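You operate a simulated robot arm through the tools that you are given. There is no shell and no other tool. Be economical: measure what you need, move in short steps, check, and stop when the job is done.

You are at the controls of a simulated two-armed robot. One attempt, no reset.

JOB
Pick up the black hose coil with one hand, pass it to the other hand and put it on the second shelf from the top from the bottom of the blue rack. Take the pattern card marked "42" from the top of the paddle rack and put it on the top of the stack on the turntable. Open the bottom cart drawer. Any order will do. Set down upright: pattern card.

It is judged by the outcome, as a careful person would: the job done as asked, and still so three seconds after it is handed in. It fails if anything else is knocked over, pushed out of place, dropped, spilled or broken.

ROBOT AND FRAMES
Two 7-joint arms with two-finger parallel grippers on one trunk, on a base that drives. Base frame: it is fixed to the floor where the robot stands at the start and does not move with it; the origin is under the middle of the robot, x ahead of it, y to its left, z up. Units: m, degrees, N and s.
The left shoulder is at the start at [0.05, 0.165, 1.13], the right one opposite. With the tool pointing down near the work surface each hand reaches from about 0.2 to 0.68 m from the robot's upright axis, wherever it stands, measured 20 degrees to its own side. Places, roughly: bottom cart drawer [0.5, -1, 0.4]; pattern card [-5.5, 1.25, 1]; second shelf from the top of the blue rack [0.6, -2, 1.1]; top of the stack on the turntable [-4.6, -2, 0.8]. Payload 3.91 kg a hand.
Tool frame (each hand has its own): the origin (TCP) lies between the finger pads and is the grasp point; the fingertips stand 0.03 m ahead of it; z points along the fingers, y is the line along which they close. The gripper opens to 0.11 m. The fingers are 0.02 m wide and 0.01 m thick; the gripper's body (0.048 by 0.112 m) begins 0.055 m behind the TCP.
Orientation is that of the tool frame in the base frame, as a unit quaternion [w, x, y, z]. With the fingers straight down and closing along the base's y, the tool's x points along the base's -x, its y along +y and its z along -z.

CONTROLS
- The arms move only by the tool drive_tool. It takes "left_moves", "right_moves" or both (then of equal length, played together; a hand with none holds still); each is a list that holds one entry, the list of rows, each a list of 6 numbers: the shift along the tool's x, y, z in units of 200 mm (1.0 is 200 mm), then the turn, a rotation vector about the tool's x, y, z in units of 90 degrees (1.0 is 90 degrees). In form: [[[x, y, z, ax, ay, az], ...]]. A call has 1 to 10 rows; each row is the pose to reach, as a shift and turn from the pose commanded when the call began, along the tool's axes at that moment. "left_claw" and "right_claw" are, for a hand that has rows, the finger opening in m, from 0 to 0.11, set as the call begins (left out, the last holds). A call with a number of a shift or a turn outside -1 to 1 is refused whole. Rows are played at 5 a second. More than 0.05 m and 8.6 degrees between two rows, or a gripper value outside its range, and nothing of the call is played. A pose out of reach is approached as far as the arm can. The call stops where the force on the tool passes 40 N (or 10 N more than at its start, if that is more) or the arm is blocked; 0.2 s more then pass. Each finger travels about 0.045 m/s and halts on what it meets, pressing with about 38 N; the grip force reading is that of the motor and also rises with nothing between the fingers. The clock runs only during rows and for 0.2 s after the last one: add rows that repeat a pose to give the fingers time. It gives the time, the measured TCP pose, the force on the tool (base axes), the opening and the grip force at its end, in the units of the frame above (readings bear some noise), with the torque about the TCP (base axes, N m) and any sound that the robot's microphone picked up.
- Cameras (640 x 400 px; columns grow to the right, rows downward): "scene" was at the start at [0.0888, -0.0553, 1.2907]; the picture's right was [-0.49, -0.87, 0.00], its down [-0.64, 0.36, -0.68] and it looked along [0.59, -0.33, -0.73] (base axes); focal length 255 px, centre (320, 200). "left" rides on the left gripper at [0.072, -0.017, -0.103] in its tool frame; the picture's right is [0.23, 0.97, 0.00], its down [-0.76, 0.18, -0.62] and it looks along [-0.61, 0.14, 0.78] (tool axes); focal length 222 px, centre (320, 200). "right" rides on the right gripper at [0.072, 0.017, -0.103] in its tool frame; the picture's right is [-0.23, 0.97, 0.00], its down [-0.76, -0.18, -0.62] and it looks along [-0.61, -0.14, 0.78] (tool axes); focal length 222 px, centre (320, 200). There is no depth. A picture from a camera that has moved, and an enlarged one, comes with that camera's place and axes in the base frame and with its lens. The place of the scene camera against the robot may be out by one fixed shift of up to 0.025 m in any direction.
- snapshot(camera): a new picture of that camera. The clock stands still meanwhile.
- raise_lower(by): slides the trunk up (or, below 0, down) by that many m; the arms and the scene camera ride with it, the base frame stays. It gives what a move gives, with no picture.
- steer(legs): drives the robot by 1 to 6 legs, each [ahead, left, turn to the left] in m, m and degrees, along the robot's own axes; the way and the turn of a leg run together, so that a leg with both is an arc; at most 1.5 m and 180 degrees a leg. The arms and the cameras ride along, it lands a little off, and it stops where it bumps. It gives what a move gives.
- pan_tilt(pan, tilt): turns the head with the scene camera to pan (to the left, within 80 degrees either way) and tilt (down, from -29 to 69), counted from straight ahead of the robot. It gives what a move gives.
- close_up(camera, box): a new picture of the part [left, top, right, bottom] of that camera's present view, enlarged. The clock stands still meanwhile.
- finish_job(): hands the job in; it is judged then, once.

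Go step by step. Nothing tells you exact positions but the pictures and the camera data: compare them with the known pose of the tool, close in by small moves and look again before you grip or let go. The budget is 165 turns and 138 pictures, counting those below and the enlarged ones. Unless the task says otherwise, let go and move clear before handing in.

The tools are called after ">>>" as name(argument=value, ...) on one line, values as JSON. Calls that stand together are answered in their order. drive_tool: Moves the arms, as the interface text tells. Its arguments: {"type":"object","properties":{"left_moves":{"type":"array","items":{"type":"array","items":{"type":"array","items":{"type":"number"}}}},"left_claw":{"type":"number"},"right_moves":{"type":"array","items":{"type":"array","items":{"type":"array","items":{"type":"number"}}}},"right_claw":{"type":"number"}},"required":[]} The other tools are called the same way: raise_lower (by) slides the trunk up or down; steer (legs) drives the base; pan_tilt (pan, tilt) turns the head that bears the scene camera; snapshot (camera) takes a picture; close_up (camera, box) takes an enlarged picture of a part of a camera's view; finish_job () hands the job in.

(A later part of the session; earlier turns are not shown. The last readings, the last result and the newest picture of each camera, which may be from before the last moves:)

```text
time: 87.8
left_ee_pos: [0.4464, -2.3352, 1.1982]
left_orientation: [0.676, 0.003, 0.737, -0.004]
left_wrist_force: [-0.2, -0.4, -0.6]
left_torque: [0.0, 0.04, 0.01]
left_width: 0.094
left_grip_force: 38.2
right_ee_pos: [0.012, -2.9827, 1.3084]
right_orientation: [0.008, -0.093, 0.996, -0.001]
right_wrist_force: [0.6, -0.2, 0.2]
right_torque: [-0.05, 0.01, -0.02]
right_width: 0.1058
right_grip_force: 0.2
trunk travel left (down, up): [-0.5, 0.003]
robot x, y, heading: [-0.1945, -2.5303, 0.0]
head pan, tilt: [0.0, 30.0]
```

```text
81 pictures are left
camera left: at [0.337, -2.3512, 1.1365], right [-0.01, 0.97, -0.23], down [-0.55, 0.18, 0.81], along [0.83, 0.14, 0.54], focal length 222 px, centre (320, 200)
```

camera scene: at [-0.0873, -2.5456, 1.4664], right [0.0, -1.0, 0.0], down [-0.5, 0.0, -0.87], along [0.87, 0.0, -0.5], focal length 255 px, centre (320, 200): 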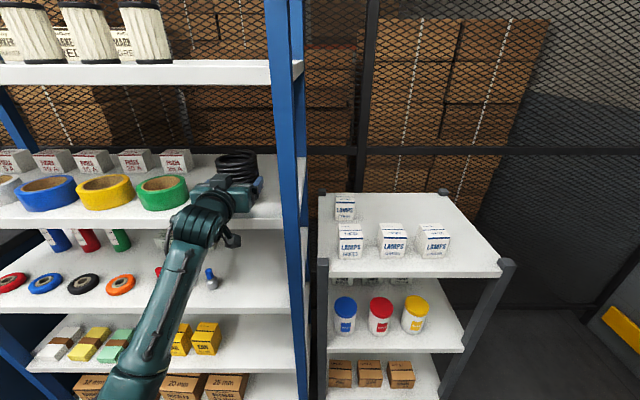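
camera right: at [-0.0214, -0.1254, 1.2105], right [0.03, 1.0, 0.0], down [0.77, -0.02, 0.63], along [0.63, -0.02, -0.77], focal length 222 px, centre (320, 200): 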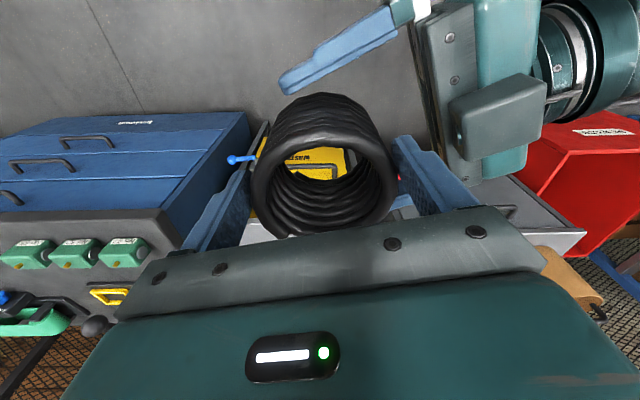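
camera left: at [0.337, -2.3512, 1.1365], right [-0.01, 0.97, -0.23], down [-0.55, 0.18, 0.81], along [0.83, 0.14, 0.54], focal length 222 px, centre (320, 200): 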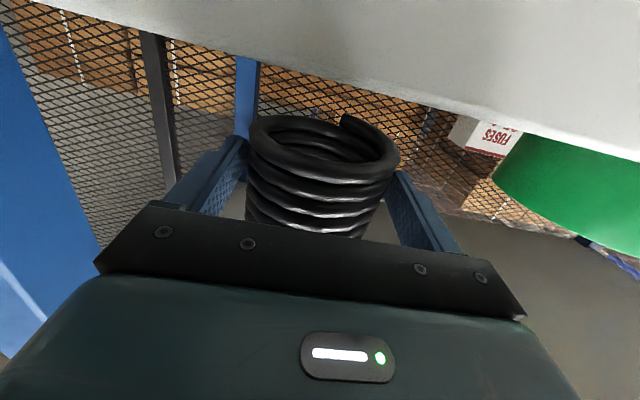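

The coil is over the shelf and the camera block hangs just ahead of the shelf edge. I'm lowering slowly until contact.

>>> drive_tool(left_moves=[[[0, 0, 0.05, 0, 0, 0], [0.05, 0, 0.05, 0, 0, 0], [0.08, 0, 0.05, 0, 0, 0], [0.1, 0, 0.05, 0, 0, 0], [0.11, 0, 0.05, 0, 0, 0], [0.12, 0, 0.05, 0, 0, 0]]])

>>> snapshot(camera="left")

>>> close_up(camera="scene", box=[160, 130, 320, 250])

```text
time: 89.2
left_ee_pos: [0.4542, -2.3336, 1.1739]
left_orientation: [0.676, 0.003, 0.737, -0.004]
left_wrist_force: [-0.3, 0.4, -1.9]
left_torque: [-0.01, 0.05, 0.01]
left_width: 0.094
left_grip_force: 37.6
right_ee_pos: [0.013, -2.9831, 1.3089]
right_orientation: [0.007, -0.093, 0.996, -0.001]
right_wrist_force: [0.3, -0.7, 0.4]
right_torque: [0.05, 0.01, 0.0]
right_width: 0.1059
right_grip_force: 0.2
trunk travel left (down, up): [-0.5, 0.003]
robot x, y, heading: [-0.1932, -2.5301, 0.2]
head pan, tilt: [0.0, 30.0]
```

```text
80 pictures are left
camera left: at [0.3449, -2.3506, 1.111], right [-0.01, 0.97, -0.23], down [-0.55, 0.18, 0.81], along [0.83, 0.14, 0.54], focal length 222 px, centre (320, 200)
```

left: 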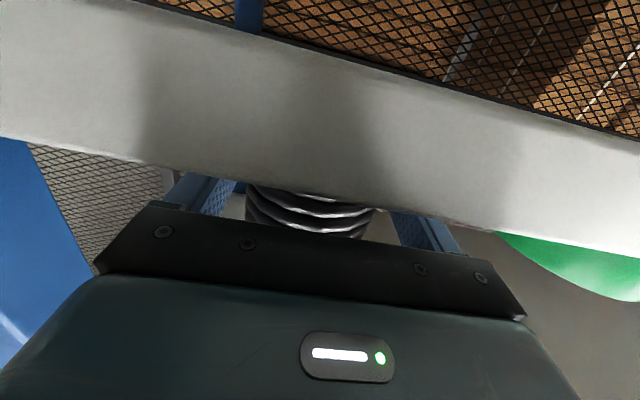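

```text
3.33 times, centred on (240, 190) of scene
camera zoom: at [-0.0867, -2.5458, 1.4663], right [0.0, -1.0, 0.0], down [-0.5, 0.0, -0.87], along [0.87, 0.0, -0.5], focal length 850 px, centre (587, 233)
```

zoom: 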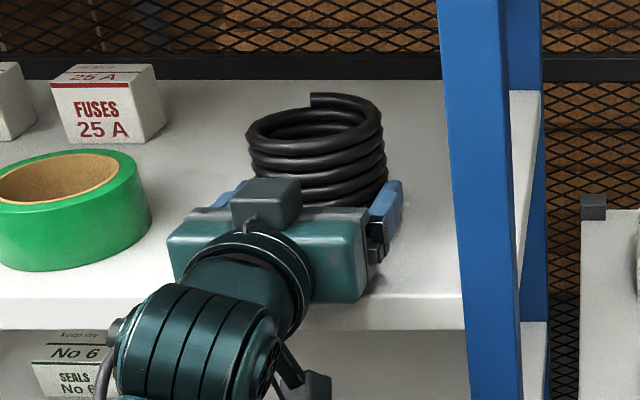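

>>> drive_tool(left_moves=[[[0.015, 0, 0, 0, 0, 0], [0.03, 0, 0, 0, 0, 0], [0.045, 0, 0, 0, 0, 0], [0.06, 0, 0, 0, 0, 0], [0.075, 0, 0, 0, 0, 0]]])

```text
time: 90.4
left_ee_pos: [0.4514, -2.3357, 1.1676]
left_orientation: [0.684, 0.004, 0.729, -0.004]
left_wrist_force: [10.4, 2.2, 30.0]
left_torque: [0.03, -0.66, 0.17]
left_width: 0.0943
left_grip_force: 37.9
right_ee_pos: [0.0111, -2.9843, 1.3089]
right_orientation: [0.008, -0.094, 0.996, -0.002]
right_wrist_force: [0.1, 0.6, -0.4]
right_torque: [0.04, 0.01, 0.05]
right_width: 0.106
right_grip_force: 0.1
trunk travel left (down, up): [-0.5, 0.003]
robot x, y, heading: [-0.195, -2.5271, 0.1]
head pan, tilt: [0.0, 30.0]
```

Contact is felt at the coil (30 N up, 0.02 m ahead of the TCP). I'll ease off the pressure and then open.

>>> drive_tool(left_moves=[[[-0.04, 0, 0, 0, 0, 0], [-0.04, 0, 0, 0, 0, 0]]])

>>> drive_tool(left_moves=[[[0, 0, 0, 0, 0, 0], [0, 0, 0, 0, 0, 0], [0, 0, 0, 0, 0, 0]]], left_claw=0.11)

>>> close_up(camera="scene", box=[160, 130, 320, 250])

```text
time: 91.0
left_ee_pos: [0.4524, -2.3353, 1.1698]
left_orientation: [0.679, 0.003, 0.734, -0.003]
left_wrist_force: [3.4, 2.3, 16.5]
left_torque: [0.05, -1.43, 0.16]
left_width: 0.0942
left_grip_force: 38.5
right_ee_pos: [0.0102, -2.9823, 1.3085]
right_orientation: [0.008, -0.093, 0.996, -0.001]
right_wrist_force: [0.0, -0.5, 0.1]
right_torque: [-0.01, 0.03, 0.0]
right_width: 0.1058
right_grip_force: 0.0
trunk travel left (down, up): [-0.5, 0.003]
robot x, y, heading: [-0.1991, -2.5301, 0.0]
head pan, tilt: [0.0, 30.0]
```

```text
time: 91.8
left_ee_pos: [0.4531, -2.3346, 1.1636]
left_orientation: [0.676, 0.003, 0.737, -0.004]
left_wrist_force: [0.4, 0.2, 0.6]
left_torque: [-0.02, -0.03, 0.0]
left_width: 0.11
left_grip_force: 0.1
right_ee_pos: [0.0117, -2.9832, 1.3078]
right_orientation: [0.007, -0.092, 0.996, -0.001]
right_wrist_force: [0.0, -0.2, 0.8]
right_torque: [-0.01, -0.02, 0.0]
right_width: 0.1063
right_grip_force: 0.1
trunk travel left (down, up): [-0.5, 0.003]
robot x, y, heading: [-0.2003, -2.5335, 0.1]
head pan, tilt: [0.0, 30.0]
```

```text
3.33 times, centred on (240, 190) of scene
camera zoom: at [-0.0869, -2.5458, 1.4663], right [0.0, -1.0, 0.0], down [-0.5, 0.0, -0.87], along [0.87, 0.0, -0.5], focal length 850 px, centre (587, 233)
```

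zoom: 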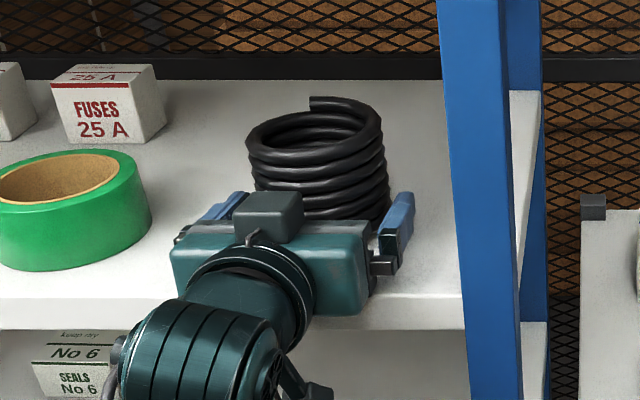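

The coil is released on the shelf. I'm retracting the left hand straight back.

>>> drive_tool(left_moves=[[[0, 0, -0.15, 0, 0, 0], [0, 0, -0.35, 0, 0, 0], [0, 0, -0.55, 0, 0, 0], [0, 0, -0.75, 0, 0, 0], [0, 0, -0.95, 0, 0, 0]]])

>>> steer(legs=[[-0.35, 0, 0]])

>>> snapshot(camera="scene")

```text
time: 93.0
left_ee_pos: [0.266, -2.3331, 1.1827]
left_orientation: [0.677, 0.002, 0.736, -0.003]
left_wrist_force: [0.0, 0.6, -0.1]
left_torque: [-0.02, 0.02, 0.0]
left_width: 0.11
left_grip_force: 0.1
right_ee_pos: [0.011, -2.9831, 1.3076]
right_orientation: [0.007, -0.094, 0.996, 0.0]
right_wrist_force: [-0.4, 0.2, 0.3]
right_torque: [0.0, 0.0, -0.01]
right_width: 0.1058
right_grip_force: 0.0
trunk travel left (down, up): [-0.5, 0.003]
robot x, y, heading: [-0.1979, -2.5292, -0.0]
head pan, tilt: [0.0, 30.0]
```

```text
time: 95.2
left_ee_pos: [-0.0642, -2.3366, 1.1823]
left_orientation: [0.676, 0.005, 0.737, -0.005]
left_wrist_force: [0.4, -0.6, -0.1]
left_torque: [0.01, -0.03, -0.01]
left_width: 0.11
left_grip_force: 0.0
right_ee_pos: [-0.3223, -2.9864, 1.3085]
right_orientation: [0.006, -0.091, 0.996, -0.001]
right_wrist_force: [0.1, 0.3, 0.1]
right_torque: [0.05, 0.06, -0.01]
right_width: 0.106
right_grip_force: 0.0
trunk travel left (down, up): [-0.5, 0.003]
robot x, y, heading: [-0.5306, -2.5301, -0.1]
head pan, tilt: [0.0, 30.0]
stopped in leg 1: the robot was blocked; the commanded pose is now the measured one
```

```text
77 pictures are left
camera scene: at [-0.4192, -2.5483, 1.4662], right [0.0, -1.0, 0.0], down [-0.5, 0.0, -0.87], along [0.87, 0.0, -0.5], focal length 255 px, centre (320, 200)
```

scene: 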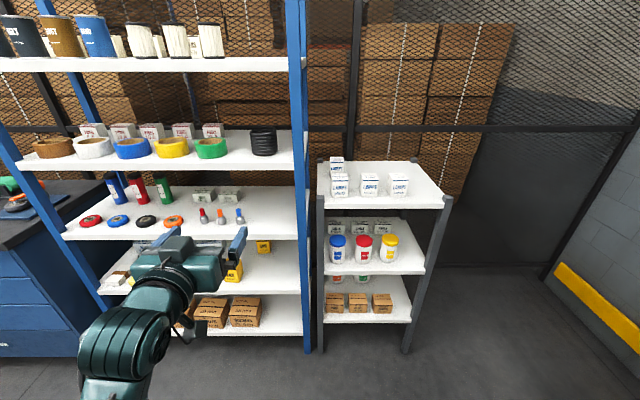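

The coil stands on the second shelf. The base bumped something behind at the end, so I'll ease forward and look back.

>>> steer(legs=[[0.06, 0, 0]])

>>> pan_tilt(pan=-80, tilt=25)

>>> snapshot(camera="scene")

>>> pan_tilt(pan=80, tilt=25)

>>> snapshot(camera="scene")

```text
time: 96.2
left_ee_pos: [-0.0056, -2.3355, 1.1817]
left_orientation: [0.676, 0.004, 0.737, -0.004]
left_wrist_force: [0.1, 0.7, -0.5]
left_torque: [0.02, -0.04, 0.04]
left_width: 0.1102
left_grip_force: 0.1
right_ee_pos: [-0.2627, -2.9863, 1.3084]
right_orientation: [0.007, -0.091, 0.996, -0.001]
right_wrist_force: [0.3, 0.4, -0.2]
right_torque: [0.0, 0.05, 0.0]
right_width: 0.1062
right_grip_force: 0.0
trunk travel left (down, up): [-0.5, 0.003]
robot x, y, heading: [-0.4736, -2.5339, 0.1]
head pan, tilt: [0.0, 30.0]
```

```text
time: 97.8
left_ee_pos: [-0.0073, -2.3349, 1.1834]
left_orientation: [0.676, 0.004, 0.737, -0.004]
left_wrist_force: [1.1, -0.4, 0.2]
left_torque: [-0.04, 0.01, 0.02]
left_width: 0.1098
left_grip_force: 0.0
right_ee_pos: [-0.2648, -2.9853, 1.3081]
right_orientation: [0.008, -0.092, 0.996, -0.001]
right_wrist_force: [0.3, 0.2, 0.3]
right_torque: [-0.01, 0.0, 0.01]
right_width: 0.106
right_grip_force: 0.1
trunk travel left (down, up): [-0.5, 0.003]
robot x, y, heading: [-0.4736, -2.5345, 0.1]
head pan, tilt: [-80.0, 25.0]
```

```text
76 pictures are left
camera scene: at [-0.4364, -2.6384, 1.4743], right [-0.98, -0.17, 0.0], down [-0.07, 0.42, -0.91], along [0.16, -0.89, -0.42], focal length 255 px, centre (320, 200)
```

scene: 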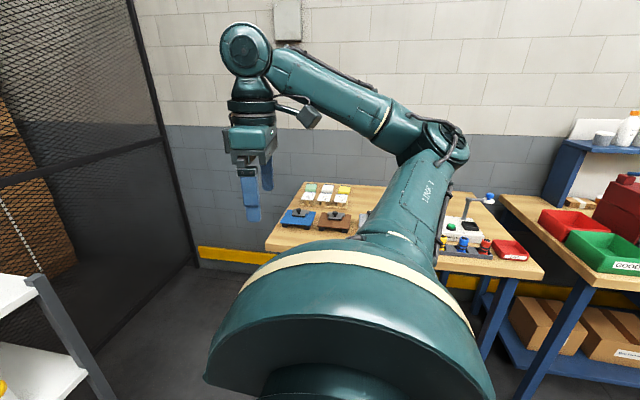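

```text
time: 100.2
left_ee_pos: [-0.0071, -2.3343, 1.1816]
left_orientation: [0.677, 0.004, 0.736, -0.005]
left_wrist_force: [-0.5, 0.2, -0.6]
left_torque: [0.01, 0.02, 0.03]
left_width: 0.1099
left_grip_force: 0.1
right_ee_pos: [-0.2647, -2.9857, 1.3091]
right_orientation: [0.007, -0.092, 0.996, -0.002]
right_wrist_force: [0.9, -0.6, 0.1]
right_torque: [0.03, 0.0, -0.03]
right_width: 0.1059
right_grip_force: 0.1
trunk travel left (down, up): [-0.5, 0.003]
robot x, y, heading: [-0.4711, -2.5343, -0.1]
head pan, tilt: [80.0, 25.0]
```

```text
75 pictures are left
camera scene: at [-0.4363, -2.457, 1.4743], right [0.98, -0.17, 0.0], down [-0.07, -0.42, -0.91], along [0.16, 0.89, -0.42], focal length 255 px, centre (320, 200)
```

scene: 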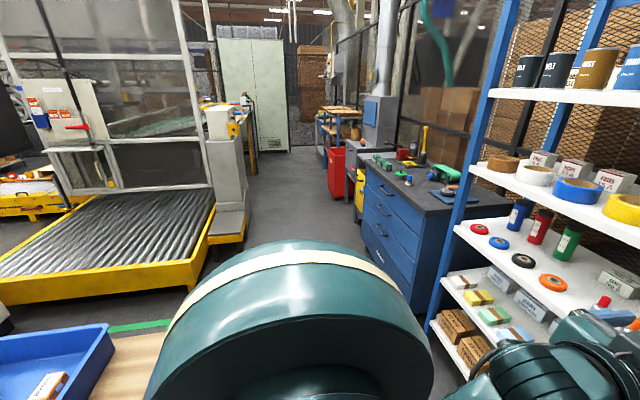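

I touched the wooden table behind; it looks in place. Next is the cart's bottom drawer, so I'm driving left to face it.

>>> steer(legs=[[0, 1.3, 0]])

>>> pan_tilt(pan=10, tilt=35)

>>> snapshot(camera="scene")

```text
time: 112.2
left_ee_pos: [0.0114, -0.9994, 1.1839]
left_orientation: [0.676, 0.011, 0.737, -0.011]
left_wrist_force: [0.4, -0.1, -0.5]
left_torque: [0.02, 0.0, 0.01]
left_width: 0.1103
left_grip_force: 0.1
right_ee_pos: [-0.2592, -1.6447, 1.3092]
right_orientation: [0.007, -0.083, 0.997, -0.001]
right_wrist_force: [0.3, -0.4, -0.6]
right_torque: [0.0, 0.01, 0.03]
right_width: 0.1059
right_grip_force: 0.0
trunk travel left (down, up): [-0.5, 0.003]
robot x, y, heading: [-0.4556, -1.1876, -1.3]
head pan, tilt: [80.0, 25.0]
```

```text
time: 113.6
left_ee_pos: [0.011, -1.0002, 1.1834]
left_orientation: [0.676, 0.011, 0.737, -0.011]
left_wrist_force: [0.3, -0.7, -0.2]
left_torque: [-0.01, -0.02, 0.0]
left_width: 0.1099
left_grip_force: 0.0
right_ee_pos: [-0.2593, -1.6453, 1.309]
right_orientation: [0.007, -0.081, 0.997, -0.001]
right_wrist_force: [-0.2, 0.0, 0.1]
right_torque: [0.04, -0.02, -0.01]
right_width: 0.1059
right_grip_force: 0.0
trunk travel left (down, up): [-0.5, 0.003]
robot x, y, heading: [-0.4587, -1.1881, -1.0]
head pan, tilt: [10.0, 35.0]
```

```text
74 pictures are left
camera scene: at [-0.3506, -1.1904, 1.4586], right [0.15, -0.99, 0.0], down [-0.57, -0.09, -0.82], along [0.81, 0.13, -0.57], focal length 255 px, centre (320, 200)
```

scene: 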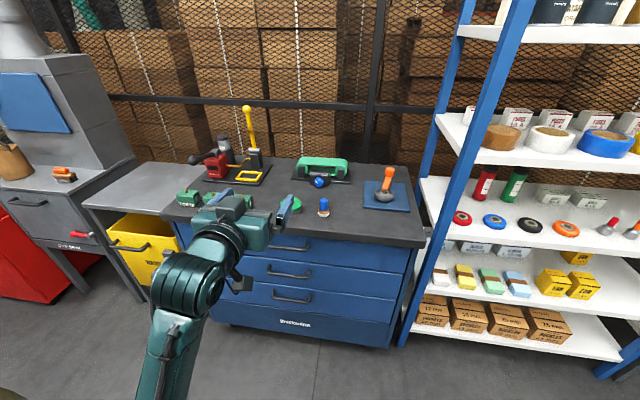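

The cart has three handled drawers, and the bottom one's handle is near [0.31, -0.95, 0.45]. I'm lowering the trunk fully for a level view and reach.

>>> raise_lower(by=-0.5)

>>> drive_tool(left_moves=[[[0.1, 0, -0.05, 0, 0, 0.09], [0.2, 0, -0.1, 0, 0, 0.18], [0.3, 0, -0.15, 0, 0, 0.27], [0.4, 0, -0.2, 0, 0, 0.36], [0.5, 0, -0.25, 0, 0, 0.45], [0.6, 0, -0.3, 0, 0, 0.54], [0.7, 0, -0.3, 0, 0, 0.63], [0.8, 0, -0.3, 0, 0, 0.72], [0.9, 0, -0.3, 0, 0, 0.81], [1.0, 0, -0.3, 0, 0, 0.9]]])

>>> snapshot(camera="scene")

>>> snapshot(camera="left")

```text
refused: -0.5 is not a number from -0.4 to 0.4
```

```text
time: 115.8
left_ee_pos: [-0.0641, -0.9991, 0.9894]
left_orientation: [0.521, 0.487, 0.552, 0.433]
left_wrist_force: [0.0, -0.5, -0.7]
left_torque: [0.01, -0.03, 0.02]
left_width: 0.11
left_grip_force: 0.0
right_ee_pos: [-0.2599, -1.6451, 1.3084]
right_orientation: [0.007, -0.083, 0.997, -0.001]
right_wrist_force: [0.3, 0.4, -0.4]
right_torque: [-0.03, 0.0, 0.03]
right_width: 0.1058
right_grip_force: 0.1
trunk travel left (down, up): [-0.5, 0.003]
robot x, y, heading: [-0.4574, -1.1863, -1.2]
head pan, tilt: [10.0, 35.0]
```

```text
73 pictures are left
camera scene: at [-0.3506, -1.1907, 1.4586], right [0.15, -0.99, 0.0], down [-0.57, -0.09, -0.82], along [0.81, 0.13, -0.57], focal length 255 px, centre (320, 200)
```

scene: 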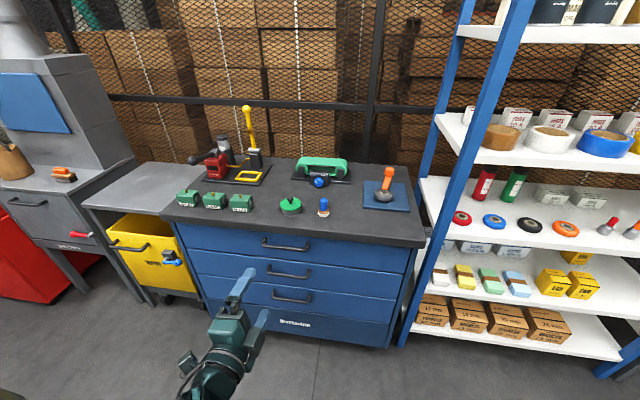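

```text
72 pictures are left
camera left: at [-0.1683, -0.926, 0.9716], right [0.09, 0.37, 0.92], down [-0.62, -0.71, 0.34], along [0.78, -0.6, 0.17], focal length 222 px, centre (320, 200)
```

left: 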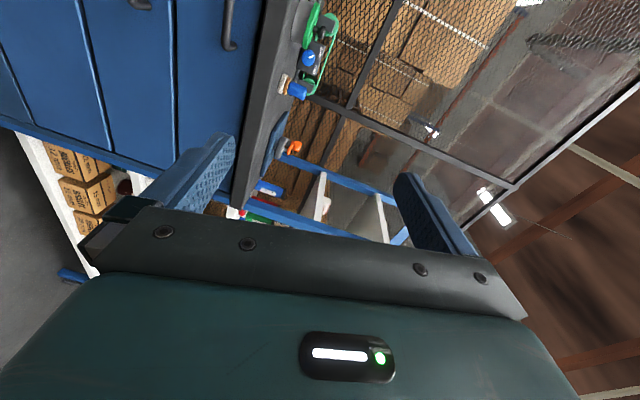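

>>> raise_lower(by=-0.4)

>>> pan_tilt(pan=10, tilt=35)

>>> snapshot(camera="scene")

>>> snapshot(camera="left")

```text
time: 119.6
left_ee_pos: [-0.0665, -0.9963, 0.6188]
left_orientation: [0.54, 0.471, 0.54, 0.441]
left_wrist_force: [-0.2, -1.4, 0.1]
left_torque: [0.0, 0.02, 0.01]
left_width: 0.1102
left_grip_force: 0.0
right_ee_pos: [-0.2592, -1.646, 0.9097]
right_orientation: [0.007, -0.082, 0.997, -0.001]
right_wrist_force: [0.0, 0.4, 0.2]
right_torque: [-0.01, 0.02, 0.0]
right_width: 0.1058
right_grip_force: 0.0
trunk travel left (down, up): [-0.1, 0.403]
robot x, y, heading: [-0.454, -1.1883, -1.1]
head pan, tilt: [10.0, 35.0]
```

```text
time: 120.2
left_ee_pos: [-0.0642, -0.9969, 0.6196]
left_orientation: [0.539, 0.47, 0.54, 0.443]
left_wrist_force: [-0.5, 0.6, 0.5]
left_torque: [-0.01, 0.01, -0.01]
left_width: 0.1101
left_grip_force: 0.1
right_ee_pos: [-0.2588, -1.6449, 0.9088]
right_orientation: [0.007, -0.082, 0.997, -0.001]
right_wrist_force: [-0.4, 0.7, -1.6]
right_torque: [0.0, -0.01, -0.07]
right_width: 0.1058
right_grip_force: 0.1
trunk travel left (down, up): [-0.1, 0.403]
robot x, y, heading: [-0.4607, -1.1864, -1.3]
head pan, tilt: [10.0, 35.0]
```

```text
71 pictures are left
camera scene: at [-0.3506, -1.1905, 1.0588], right [0.15, -0.99, 0.0], down [-0.57, -0.09, -0.82], along [0.81, 0.13, -0.57], focal length 255 px, centre (320, 200)
```

scene: 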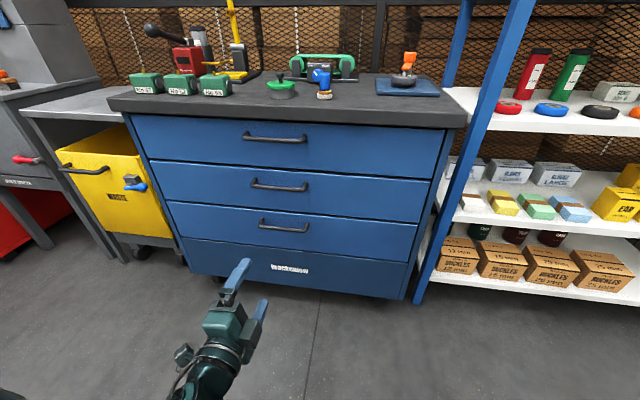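

```text
70 pictures are left
camera left: at [-0.1668, -0.9252, 0.5945], right [0.03, 0.39, 0.92], down [-0.64, -0.7, 0.32], along [0.77, -0.6, 0.22], focal length 222 px, centre (320, 200)
```

left: 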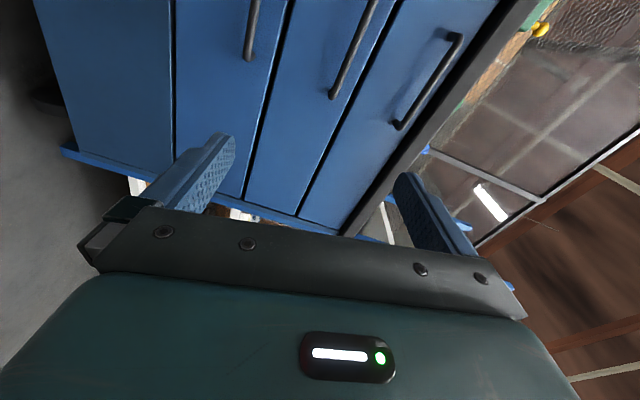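

The bottom drawer's handle is at about x 0.28, y -0.88 to -1.035, z 0.487. I'm lining the left hand up with it, with the fingers closing vertically.

>>> drive_tool(left_moves=[[[0.06, -0.13, 0, 0, 0, 0.03], [0.12, -0.26, 0, 0, 0, 0.06], [0.18, -0.39, 0, 0, 0, 0.09], [0.24, -0.5, 0.01, 0, 0, 0.105], [0.307, -0.617, 0.01, 0, 0, 0.105], [0.307, -0.617, 0.01, 0, 0, 0.105]]], left_claw=0.08)

>>> snapshot(camera="left")

>>> close_up(camera="scene", box=[180, 190, 380, 315])

```text
time: 120.8
left_ee_pos: [-0.0645, -0.9781, 0.5989]
left_orientation: [0.519, 0.507, 0.49, 0.483]
left_wrist_force: [-0.6, -0.9, -0.1]
left_torque: [-0.01, 0.01, 0.01]
left_width: 0.0799
left_grip_force: 0.1
right_ee_pos: [-0.2552, -1.6486, 0.9068]
right_orientation: [0.004, -0.081, 0.997, 0.002]
right_wrist_force: [0.0, -0.1, -0.5]
right_torque: [0.01, 0.03, 0.0]
right_width: 0.1059
right_grip_force: 0.0
trunk travel left (down, up): [-0.1, 0.403]
robot x, y, heading: [-0.4572, -1.1834, -1.4]
head pan, tilt: [10.0, 35.0]
stopped in row 2 (left hand): the force on the tool passed its limit at 50 N (the readings are from after the stop); the commanded pose is now the measured one
```

```text
69 pictures are left
camera left: at [-0.1639, -0.9006, 0.5812], right [0.01, 0.25, 0.97], down [-0.66, -0.72, 0.19], along [0.75, -0.64, 0.16], focal length 222 px, centre (320, 200)
```

left: 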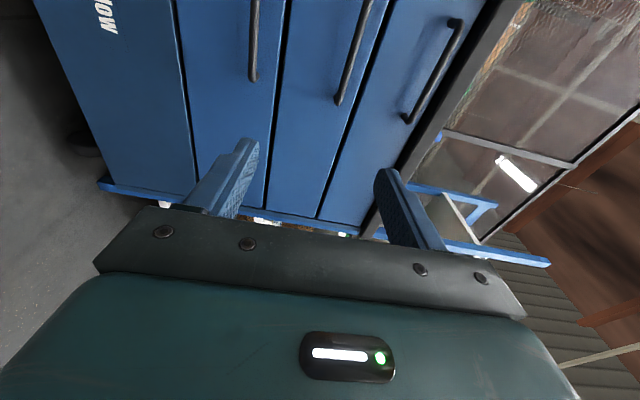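

```text
3.20 times, centred on (280, 252) of scene
camera zoom: at [-0.3456, -1.1954, 1.0599], right [0.15, -0.99, -0.01], down [-0.57, -0.08, -0.82], along [0.81, 0.13, -0.58], focal length 816 px, centre (448, 32)
```

zoom: 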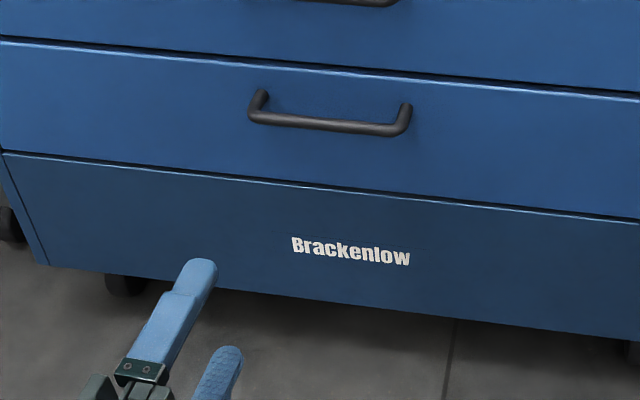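

The hand met 50 N, probably my own wrist against the robot's base at this low height. I'll raise slightly, extend forward first, then lower.

>>> drive_tool(left_moves=[[[0, 0.1, 0.1, 0, 0, 0], [0, 0.1, 0.3, 0, 0, 0], [0, 0.1, 0.5, 0, 0, 0], [0, 0.1, 0.7, 0, 0, 0], [0, 0.1, 0.9, 0, 0, 0], [0.05, 0.1, 1.0, 0, 0, 0]]])

>>> drive_tool(left_moves=[[[0, -0.15, 0, 0, 0, 0], [0, -0.3, 0, 0, 0, 0], [0, -0.45, 0, 0, 0, 0], [0.05, -0.6, 0, 0, 0, 0], [0.05, -0.66, 0, 0, 0, 0], [0.05, -0.66, 0, 0, 0, 0]]])

>>> snapshot(camera="left")

>>> snapshot(camera="scene")

```text
time: 122.2
left_ee_pos: [0.1402, -0.9745, 0.6211]
left_orientation: [0.523, 0.501, 0.493, 0.483]
left_wrist_force: [-0.2, -0.9, -0.4]
left_torque: [-0.01, -0.01, 0.03]
left_width: 0.0802
left_grip_force: 0.1
right_ee_pos: [-0.2596, -1.6454, 0.9092]
right_orientation: [0.007, -0.082, 0.997, -0.002]
right_wrist_force: [-0.3, 0.3, -0.4]
right_torque: [0.01, -0.02, 0.01]
right_width: 0.1061
right_grip_force: 0.0
trunk travel left (down, up): [-0.1, 0.403]
robot x, y, heading: [-0.4588, -1.1832, -1.2]
head pan, tilt: [10.0, 35.0]
```

```text
time: 123.2
left_ee_pos: [0.1302, -0.8965, 0.4992]
left_orientation: [0.469, 0.545, 0.458, 0.523]
left_wrist_force: [0.2, 0.2, 0.5]
left_torque: [0.01, 0.07, -0.05]
left_width: 0.0799
left_grip_force: 0.1
right_ee_pos: [-0.2584, -1.6462, 0.9081]
right_orientation: [0.006, -0.082, 0.997, -0.001]
right_wrist_force: [0.4, -0.4, -0.5]
right_torque: [0.03, -0.02, 0.01]
right_width: 0.1061
right_grip_force: 0.1
trunk travel left (down, up): [-0.1, 0.403]
robot x, y, heading: [-0.4574, -1.1852, -1.2]
head pan, tilt: [10.0, 35.0]
stopped in row 5 (left hand): the arm was blocked; the commanded pose is now the measured one
```

```text
67 pictures are left
camera left: at [0.0288, -0.8199, 0.4946], right [0.02, 0.09, 1.0], down [-0.65, -0.76, 0.08], along [0.76, -0.65, 0.04], focal length 222 px, centre (320, 200)
```

left: 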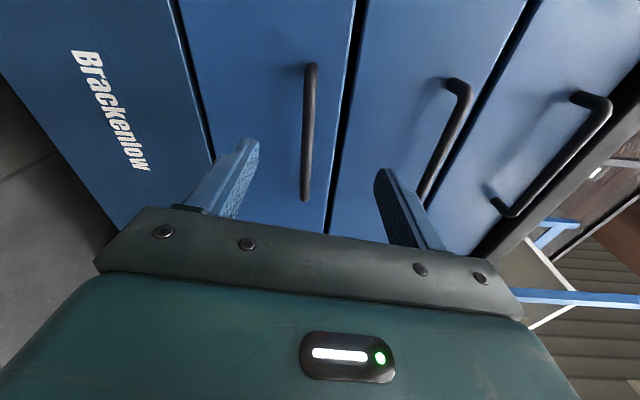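

```text
66 pictures are left
camera scene: at [-0.3507, -1.1912, 1.0599], right [0.15, -0.99, 0.0], down [-0.57, -0.09, -0.82], along [0.81, 0.13, -0.57], focal length 255 px, centre (320, 200)
```

scene: 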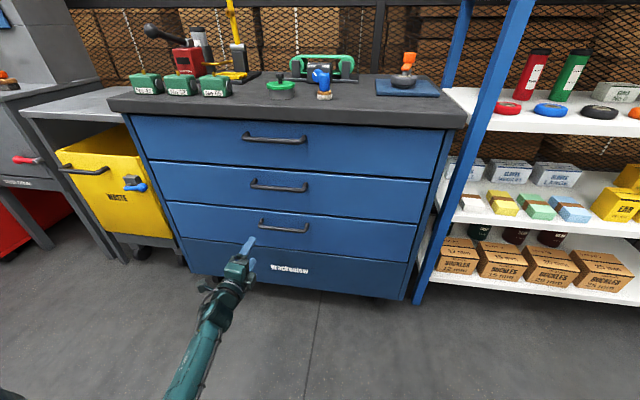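

The left camera shows the bottom-drawer handle nearly centred: z≈0.484, y from -0.86 to -1.04. I'll trim height with the trunk, shift the base slightly right, then advance.

>>> raise_lower(by=-0.013)

>>> steer(legs=[[0.0, -0.05, 1.2]])

>>> snapshot(camera="left")

```text
time: 123.8
left_ee_pos: [0.1299, -0.8965, 0.4912]
left_orientation: [0.467, 0.547, 0.456, 0.525]
left_wrist_force: [0.2, 0.2, 0.5]
left_torque: [0.04, -0.01, 0.02]
left_width: 0.0798
left_grip_force: 0.1
right_ee_pos: [-0.26, -1.6494, 0.897]
right_orientation: [0.009, -0.082, 0.997, 0.002]
right_wrist_force: [-1.0, 0.3, -0.3]
right_torque: [0.01, 0.0, 0.03]
right_width: 0.1058
right_grip_force: 0.1
trunk travel left (down, up): [-0.087, 0.416]
robot x, y, heading: [-0.4593, -1.188, -1.2]
head pan, tilt: [10.0, 35.0]
```

```text
time: 124.9
left_ee_pos: [0.1233, -0.9336, 0.49]
left_orientation: [0.461, 0.543, 0.462, 0.529]
left_wrist_force: [-0.9, 0.2, 0.1]
left_torque: [0.03, -0.03, 0.02]
left_width: 0.0797
left_grip_force: 0.0
right_ee_pos: [-0.2503, -1.6951, 0.8975]
right_orientation: [0.009, -0.093, 0.996, 0.002]
right_wrist_force: [0.9, -0.1, -0.6]
right_torque: [0.01, 0.0, 0.01]
right_width: 0.1059
right_grip_force: 0.0
trunk travel left (down, up): [-0.087, 0.416]
robot x, y, heading: [-0.4579, -1.2418, -0.1]
head pan, tilt: [10.0, 35.0]
```

```text
65 pictures are left
camera left: at [0.0194, -0.8584, 0.4863], right [0.02, 0.08, 1.0], down [-0.63, -0.77, 0.07], along [0.78, -0.63, 0.04], focal length 222 px, centre (320, 200)
```

left: 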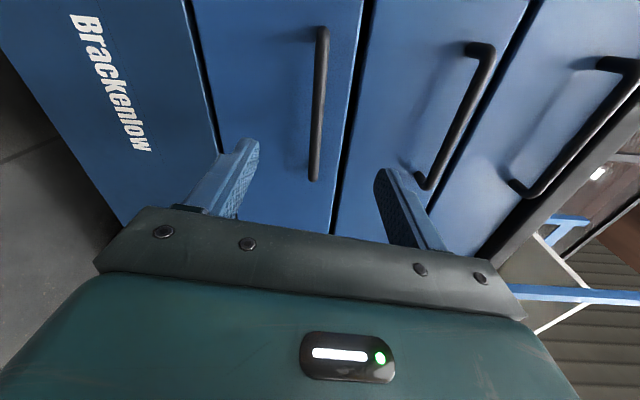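

The handle is now centred between the fingers. I'm driving forward 0.12 m and checking.

>>> steer(legs=[[0.12, 0, 0]])

>>> snapshot(camera="left")

>>> close_up(camera="scene", box=[180, 180, 380, 305])

```text
time: 126.2
left_ee_pos: [0.2417, -0.9338, 0.4861]
left_orientation: [0.458, 0.544, 0.464, 0.529]
left_wrist_force: [0.5, 0.6, -0.3]
left_torque: [-0.02, 0.02, 0.01]
left_width: 0.0801
left_grip_force: 0.1
right_ee_pos: [-0.1299, -1.6952, 0.896]
right_orientation: [0.008, -0.093, 0.996, 0.002]
right_wrist_force: [-0.4, 0.2, 0.2]
right_torque: [-0.02, 0.01, -0.02]
right_width: 0.1062
right_grip_force: 0.0
trunk travel left (down, up): [-0.087, 0.416]
robot x, y, heading: [-0.3376, -1.2357, -0.0]
head pan, tilt: [10.0, 35.0]
```

```text
64 pictures are left
camera left: at [0.1387, -0.8576, 0.4843], right [0.02, 0.08, 1.0], down [-0.63, -0.77, 0.07], along [0.78, -0.63, 0.03], focal length 222 px, centre (320, 200)
```

left: 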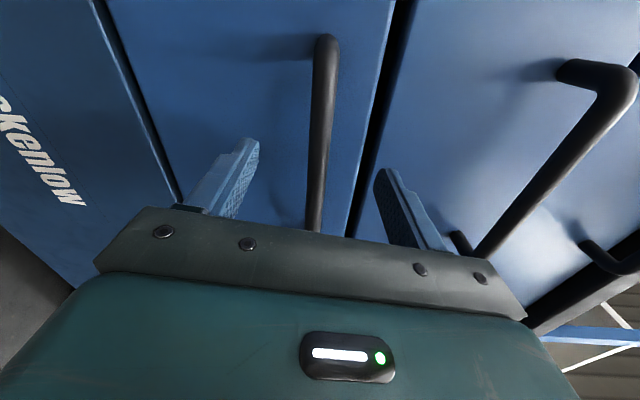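

```text
3.20 times, centred on (280, 242) of scene
camera zoom: at [-0.2337, -1.2435, 1.0496], right [0.18, -0.98, -0.01], down [-0.56, -0.09, -0.82], along [0.81, 0.15, -0.57], focal length 816 px, centre (448, 64)
```

zoom: 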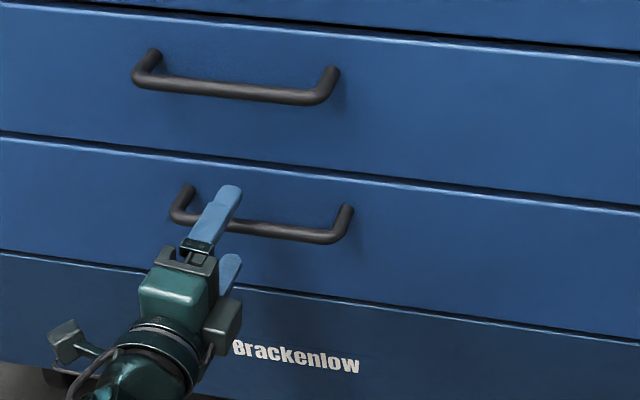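

>>> steer(legs=[[0.022, 0, 0]])

>>> drive_tool(left_moves=[[[0, 0, 0, 0, 0, 0], [0, 0, 0, 0, 0, 0], [0, 0, 0, 0, 0, 0], [0, 0, 0, 0, 0, 0], [0, 0, 0, 0, 0, 0], [0, 0, 0, 0, 0, 0]]], left_claw=0.0)

>>> close_up(camera="scene", box=[180, 180, 380, 305])

```text
time: 127.0
left_ee_pos: [0.2639, -0.9328, 0.4845]
left_orientation: [0.458, 0.545, 0.464, 0.527]
left_wrist_force: [0.5, 0.8, 0.4]
left_torque: [-0.01, 0.02, 0.0]
left_width: 0.0798
left_grip_force: 0.1
right_ee_pos: [-0.1084, -1.6959, 0.8959]
right_orientation: [0.01, -0.094, 0.996, 0.002]
right_wrist_force: [-0.3, -0.2, 0.4]
right_torque: [-0.01, -0.02, -0.01]
right_width: 0.1063
right_grip_force: 0.0
trunk travel left (down, up): [-0.087, 0.416]
robot x, y, heading: [-0.3147, -1.238, 0.0]
head pan, tilt: [10.0, 35.0]
```

```text
time: 128.4
left_ee_pos: [0.2645, -0.9326, 0.4852]
left_orientation: [0.46, 0.544, 0.465, 0.526]
left_wrist_force: [-9.8, -2.4, 11.5]
left_torque: [-0.96, -0.11, -0.51]
left_width: 0.0164
left_grip_force: 45.1
right_ee_pos: [-0.1099, -1.6963, 0.8944]
right_orientation: [0.01, -0.093, 0.996, 0.002]
right_wrist_force: [-0.2, -0.3, -0.1]
right_torque: [0.01, -0.01, 0.02]
right_width: 0.1061
right_grip_force: 0.0
trunk travel left (down, up): [-0.087, 0.416]
robot x, y, heading: [-0.318, -1.238, 0.6]
head pan, tilt: [10.0, 35.0]
```

```text
3.20 times, centred on (280, 242) of scene
camera zoom: at [-0.2123, -1.2441, 1.0493], right [0.18, -0.98, -0.01], down [-0.56, -0.09, -0.82], along [0.81, 0.15, -0.57], focal length 816 px, centre (448, 64)
```

zoom: 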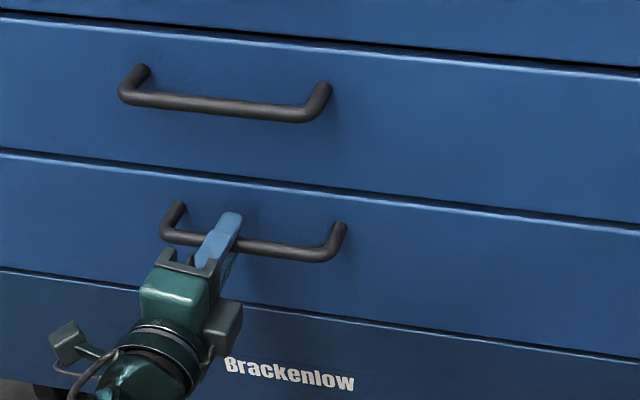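

The handle is gripped. I'm pulling the drawer open by backing the base 0.28 m.

>>> steer(legs=[[-0.28, 0, 0]])

>>> snapshot(camera="scene")

```text
time: 130.3
left_ee_pos: [-0.0054, -0.9334, 0.485]
left_orientation: [0.458, 0.545, 0.464, 0.527]
left_wrist_force: [1.2, 25.9, 11.2]
left_torque: [-1.04, -0.05, 0.63]
left_width: 0.0166
left_grip_force: 44.7
right_ee_pos: [-0.3856, -1.6973, 0.8941]
right_orientation: [0.008, -0.088, 0.996, 0.003]
right_wrist_force: [-0.6, 0.5, 0.3]
right_torque: [-0.02, -0.03, -0.02]
right_width: 0.1057
right_grip_force: 0.0
trunk travel left (down, up): [-0.087, 0.416]
robot x, y, heading: [-0.5898, -1.2326, -0.4]
head pan, tilt: [10.0, 35.0]
```

```text
61 pictures are left
camera scene: at [-0.4846, -1.2447, 1.0493], right [0.17, -0.99, -0.01], down [-0.56, -0.09, -0.82], along [0.81, 0.14, -0.57], focal length 255 px, centre (320, 200)
```

scene: 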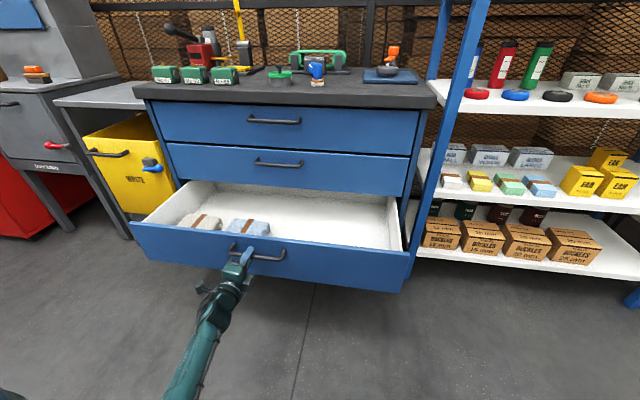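

The drawer is open about 0.27 m and the contents are undisturbed. I'll pull a little more, then release.

>>> steer(legs=[[-0.05, 0, 0]])

>>> drive_tool(left_moves=[[[0, 0, 0, 0, 0, 0], [0, 0, 0, 0, 0, 0], [0, 0, 0, 0, 0, 0], [0, 0, 0, 0, 0, 0], [0, 0, 0, 0, 0, 0], [0, 0, 0, 0, 0, 0]]], left_claw=0.09)

>>> snapshot(camera="scene")

```text
time: 131.3
left_ee_pos: [-0.0504, -0.9359, 0.4848]
left_orientation: [0.464, 0.543, 0.465, 0.523]
left_wrist_force: [-1.0, 2.9, 17.3]
left_torque: [-1.21, -0.46, 0.11]
left_width: 0.0161
left_grip_force: 45.1
right_ee_pos: [-0.4314, -1.697, 0.8952]
right_orientation: [0.011, -0.088, 0.996, 0.003]
right_wrist_force: [-0.7, 0.0, 0.0]
right_torque: [0.01, -0.02, 0.0]
right_width: 0.1061
right_grip_force: 0.0
trunk travel left (down, up): [-0.087, 0.416]
robot x, y, heading: [-0.6314, -1.2385, -0.8]
head pan, tilt: [10.0, 35.0]
stopped in leg 1: the force on the tool passed its limit at 122 N (the readings are from after the stop); the commanded pose is now the measured one
```

```text
time: 132.7
left_ee_pos: [-0.05, -0.936, 0.4817]
left_orientation: [0.459, 0.547, 0.467, 0.522]
left_wrist_force: [-0.2, 0.1, -0.4]
left_torque: [-0.02, 0.04, 0.03]
left_width: 0.0901
left_grip_force: 0.0
right_ee_pos: [-0.4311, -1.6965, 0.8959]
right_orientation: [0.01, -0.087, 0.996, 0.003]
right_wrist_force: [-0.1, -0.4, 1.0]
right_torque: [-0.01, -0.02, 0.02]
right_width: 0.106
right_grip_force: 0.0
trunk travel left (down, up): [-0.087, 0.416]
robot x, y, heading: [-0.6308, -1.2335, -0.6]
head pan, tilt: [10.0, 35.0]
```

```text
60 pictures are left
camera scene: at [-0.5295, -1.2442, 1.0495], right [0.16, -0.99, -0.01], down [-0.56, -0.09, -0.82], along [0.81, 0.14, -0.57], focal length 255 px, centre (320, 200)
```

scene: 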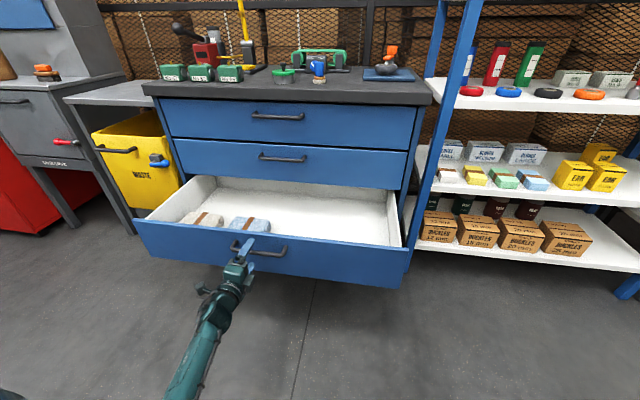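

The drawer reached its stop and is fully open. I'm backing away and raising the trunk.

>>> steer(legs=[[-0.1, 0, 0]])

>>> raise_lower(by=0.35)

>>> pan_tilt(pan=75, tilt=15)

>>> snapshot(camera="scene")

```text
time: 133.8
left_ee_pos: [-0.1488, -0.9349, 0.4819]
left_orientation: [0.46, 0.546, 0.466, 0.523]
left_wrist_force: [0.2, 0.0, 0.4]
left_torque: [-0.01, 0.02, -0.02]
left_width: 0.0902
left_grip_force: 0.2
right_ee_pos: [-0.531, -1.696, 0.8957]
right_orientation: [0.01, -0.087, 0.996, 0.003]
right_wrist_force: [0.1, -0.4, 0.1]
right_torque: [-0.01, 0.0, -0.03]
right_width: 0.1062
right_grip_force: 0.2
trunk travel left (down, up): [-0.087, 0.416]
robot x, y, heading: [-0.7315, -1.233, -0.7]
head pan, tilt: [10.0, 35.0]
```

```text
time: 137.3
left_ee_pos: [-0.1479, -0.9331, 0.8234]
left_orientation: [0.462, 0.545, 0.469, 0.519]
left_wrist_force: [-0.6, 0.1, 0.4]
left_torque: [-0.02, 0.0, 0.0]
left_width: 0.0897
left_grip_force: 0.0
right_ee_pos: [-0.5281, -1.6919, 1.2453]
right_orientation: [0.007, -0.087, 0.996, -0.001]
right_wrist_force: [0.2, 0.0, 0.7]
right_torque: [0.0, -0.03, -0.01]
right_width: 0.1058
right_grip_force: 0.2
trunk travel left (down, up): [-0.437, 0.066]
robot x, y, heading: [-0.7324, -1.2332, -0.6]
head pan, tilt: [10.0, 35.0]
```

```text
time: 138.6
left_ee_pos: [-0.1479, -0.9346, 0.8224]
left_orientation: [0.461, 0.545, 0.47, 0.519]
left_wrist_force: [-0.5, 0.7, 0.6]
left_torque: [0.01, 0.03, 0.0]
left_width: 0.0902
left_grip_force: 0.0
right_ee_pos: [-0.5279, -1.6912, 1.2444]
right_orientation: [0.008, -0.087, 0.996, -0.001]
right_wrist_force: [-0.1, -0.2, 0.2]
right_torque: [-0.02, 0.0, -0.02]
right_width: 0.1058
right_grip_force: 0.0
trunk travel left (down, up): [-0.437, 0.066]
robot x, y, heading: [-0.7305, -1.2341, -0.4]
head pan, tilt: [75.0, 15.0]
```

```text
59 pictures are left
camera scene: at [-0.6867, -1.1616, 1.4275], right [0.96, -0.27, 0.0], down [-0.07, -0.25, -0.97], along [0.26, 0.93, -0.26], focal length 255 px, centre (320, 200)
```

scene: 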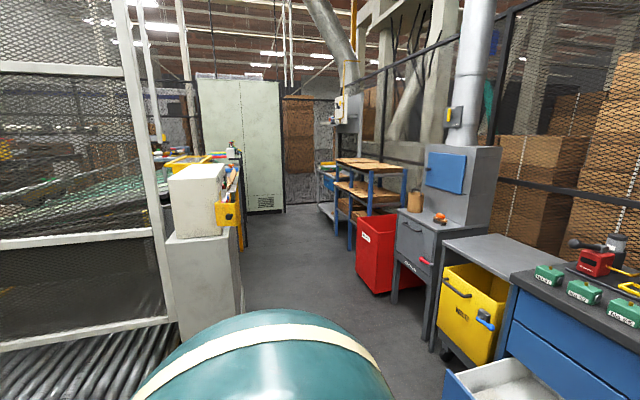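

The drawer stays open. Now I need a route west to the paddle rack at about [-5.5, 1.25]. I'll tuck the left hand and turn right 90° to look.

>>> drive_tool(left_moves=[[[0, 0.15, -0.15, 0, 0, 0], [0, 0.3, -0.3, 0, 0, 0], [0, 0.45, -0.45, 0, 0, 0], [0, 0.6, -0.6, 0, 0, 0], [0, 0.75, -0.75, 0, 0, 0]]])

>>> steer(legs=[[0, 0, -90]])

>>> pan_tilt(pan=-70, tilt=20)

>>> snapshot(camera="scene")

```text
time: 139.8
left_ee_pos: [-0.2929, -0.95, 0.9806]
left_orientation: [0.461, 0.545, 0.472, 0.517]
left_wrist_force: [-1.1, -0.1, -0.4]
left_torque: [0.0, -0.02, -0.01]
left_width: 0.0899
left_grip_force: 0.1
right_ee_pos: [-0.5288, -1.691, 1.2452]
right_orientation: [0.007, -0.087, 0.996, -0.001]
right_wrist_force: [0.2, 0.1, -0.2]
right_torque: [0.0, -0.04, -0.01]
right_width: 0.1062
right_grip_force: 0.0
trunk travel left (down, up): [-0.437, 0.066]
robot x, y, heading: [-0.7312, -1.2348, -0.6]
head pan, tilt: [75.0, 15.0]
```

```text
time: 143.9
left_ee_pos: [-0.4242, -1.6584, 0.9803]
left_orientation: [0.692, 0.718, -0.034, 0.059]
left_wrist_force: [0.5, 0.5, -0.1]
left_torque: [-0.02, 0.05, -0.05]
left_width: 0.09
left_grip_force: 0.0
right_ee_pos: [-1.1779, -1.4621, 1.2459]
right_orientation: [0.004, 0.622, 0.783, -0.005]
right_wrist_force: [0.2, 0.0, -0.1]
right_torque: [0.04, 0.01, -0.02]
right_width: 0.106
right_grip_force: 0.0
trunk travel left (down, up): [-0.437, 0.066]
robot x, y, heading: [-0.733, -1.2354, -87.3]
head pan, tilt: [75.0, 15.0]
```

```text
time: 146.2
left_ee_pos: [-0.4242, -1.6585, 0.9814]
left_orientation: [0.692, 0.719, -0.035, 0.058]
left_wrist_force: [0.8, 0.1, -0.2]
left_torque: [0.0, -0.01, 0.02]
left_width: 0.0898
left_grip_force: 0.0
right_ee_pos: [-1.1761, -1.4625, 1.2448]
right_orientation: [0.005, 0.623, 0.782, -0.005]
right_wrist_force: [0.4, 0.0, -0.3]
right_torque: [0.01, -0.01, -0.01]
right_width: 0.1061
right_grip_force: 0.1
trunk travel left (down, up): [-0.437, 0.066]
robot x, y, heading: [-0.7338, -1.2322, -87.8]
head pan, tilt: [-70.0, 20.0]
```

```text
58 pictures are left
camera scene: at [-0.8261, -1.3159, 1.4194], right [-0.38, 0.92, 0.0], down [0.32, 0.13, -0.94], along [-0.87, -0.36, -0.34], focal length 255 px, centre (320, 200)
```

scene: 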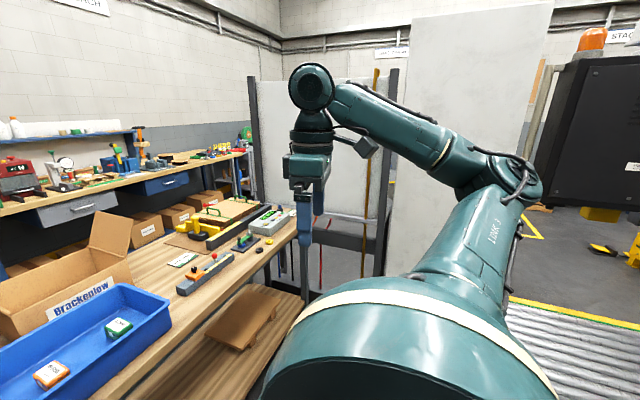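

A workbench and panels lie to the southwest. I'll back off from the bench slightly and turn to face west for a clear look.

>>> steer(legs=[[-0.12, 0, 0], [0, 0, -45]])

>>> pan_tilt(pan=-60, tilt=15)

>>> snapshot(camera="scene")

>>> pan_tilt(pan=-15, tilt=20)

>>> snapshot(camera="scene")

```text
time: 149.6
left_ee_pos: [-0.8192, -1.6301, 0.9809]
left_orientation: [0.661, 0.651, -0.307, -0.211]
left_wrist_force: [0.4, 0.1, 0.6]
left_torque: [0.01, 0.0, -0.05]
left_width: 0.0898
left_grip_force: 0.1
right_ee_pos: [-1.2107, -0.9563, 1.2456]
right_orientation: [0.003, 0.875, 0.483, -0.005]
right_wrist_force: [0.2, 0.5, 0.1]
right_torque: [0.03, 0.01, -0.01]
right_width: 0.1061
right_grip_force: 0.2
trunk travel left (down, up): [-0.437, 0.066]
robot x, y, heading: [-0.7347, -1.1137, -132.6]
head pan, tilt: [-70.0, 20.0]
```

```text
time: 150.3
left_ee_pos: [-0.82, -1.6283, 0.98]
left_orientation: [0.661, 0.651, -0.307, -0.211]
left_wrist_force: [-0.8, -0.1, -0.2]
left_torque: [-0.05, 0.02, 0.01]
left_width: 0.0898
left_grip_force: 0.0
right_ee_pos: [-1.2128, -0.9574, 1.2439]
right_orientation: [0.001, 0.875, 0.483, -0.007]
right_wrist_force: [0.0, 1.0, -0.2]
right_torque: [-0.03, 0.0, -0.02]
right_width: 0.1059
right_grip_force: 0.1
trunk travel left (down, up): [-0.437, 0.066]
robot x, y, heading: [-0.7368, -1.114, -133.0]
head pan, tilt: [-60.0, 15.0]
```

```text
57 pictures are left
camera scene: at [-0.8573, -1.1295, 1.4275], right [0.22, 0.98, 0.0], down [0.25, -0.06, -0.97], along [-0.94, 0.21, -0.26], focal length 255 px, centre (320, 200)
```

scene: 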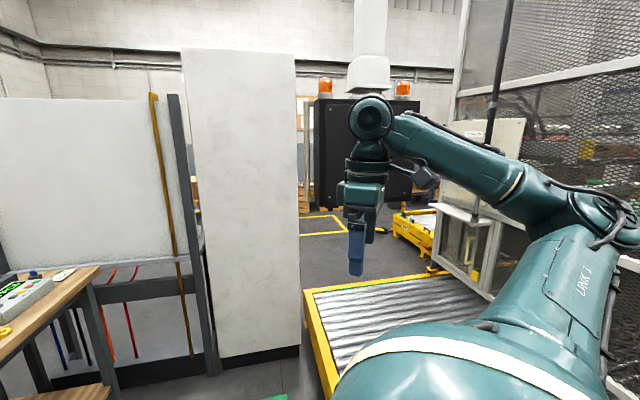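

```text
time: 151.4
left_ee_pos: [-0.8193, -1.6286, 0.9801]
left_orientation: [0.661, 0.651, -0.308, -0.211]
left_wrist_force: [-0.1, 0.0, 0.5]
left_torque: [0.01, -0.03, 0.0]
left_width: 0.0899
left_grip_force: 0.1
right_ee_pos: [-1.2115, -0.956, 1.2447]
right_orientation: [0.002, 0.875, 0.484, -0.006]
right_wrist_force: [-0.3, 0.4, 0.9]
right_torque: [-0.03, 0.02, 0.02]
right_width: 0.1062
right_grip_force: 0.0
trunk travel left (down, up): [-0.437, 0.066]
robot x, y, heading: [-0.7388, -1.1128, -132.9]
head pan, tilt: [-15.0, 20.0]
```

```text
56 pictures are left
camera scene: at [-0.845, -1.1998, 1.4194], right [-0.53, 0.85, 0.0], down [0.29, 0.18, -0.94], along [-0.8, -0.5, -0.34], focal length 255 px, centre (320, 200)
```

scene: 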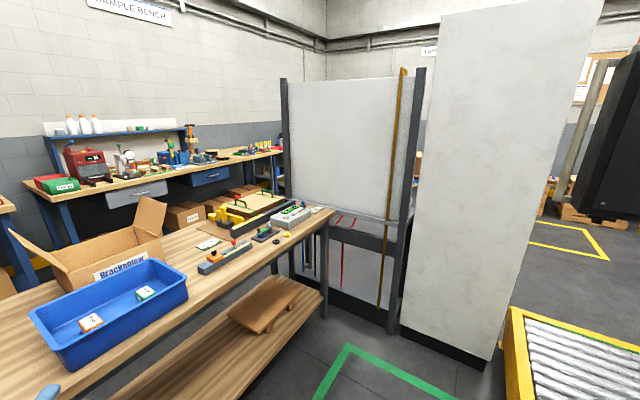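

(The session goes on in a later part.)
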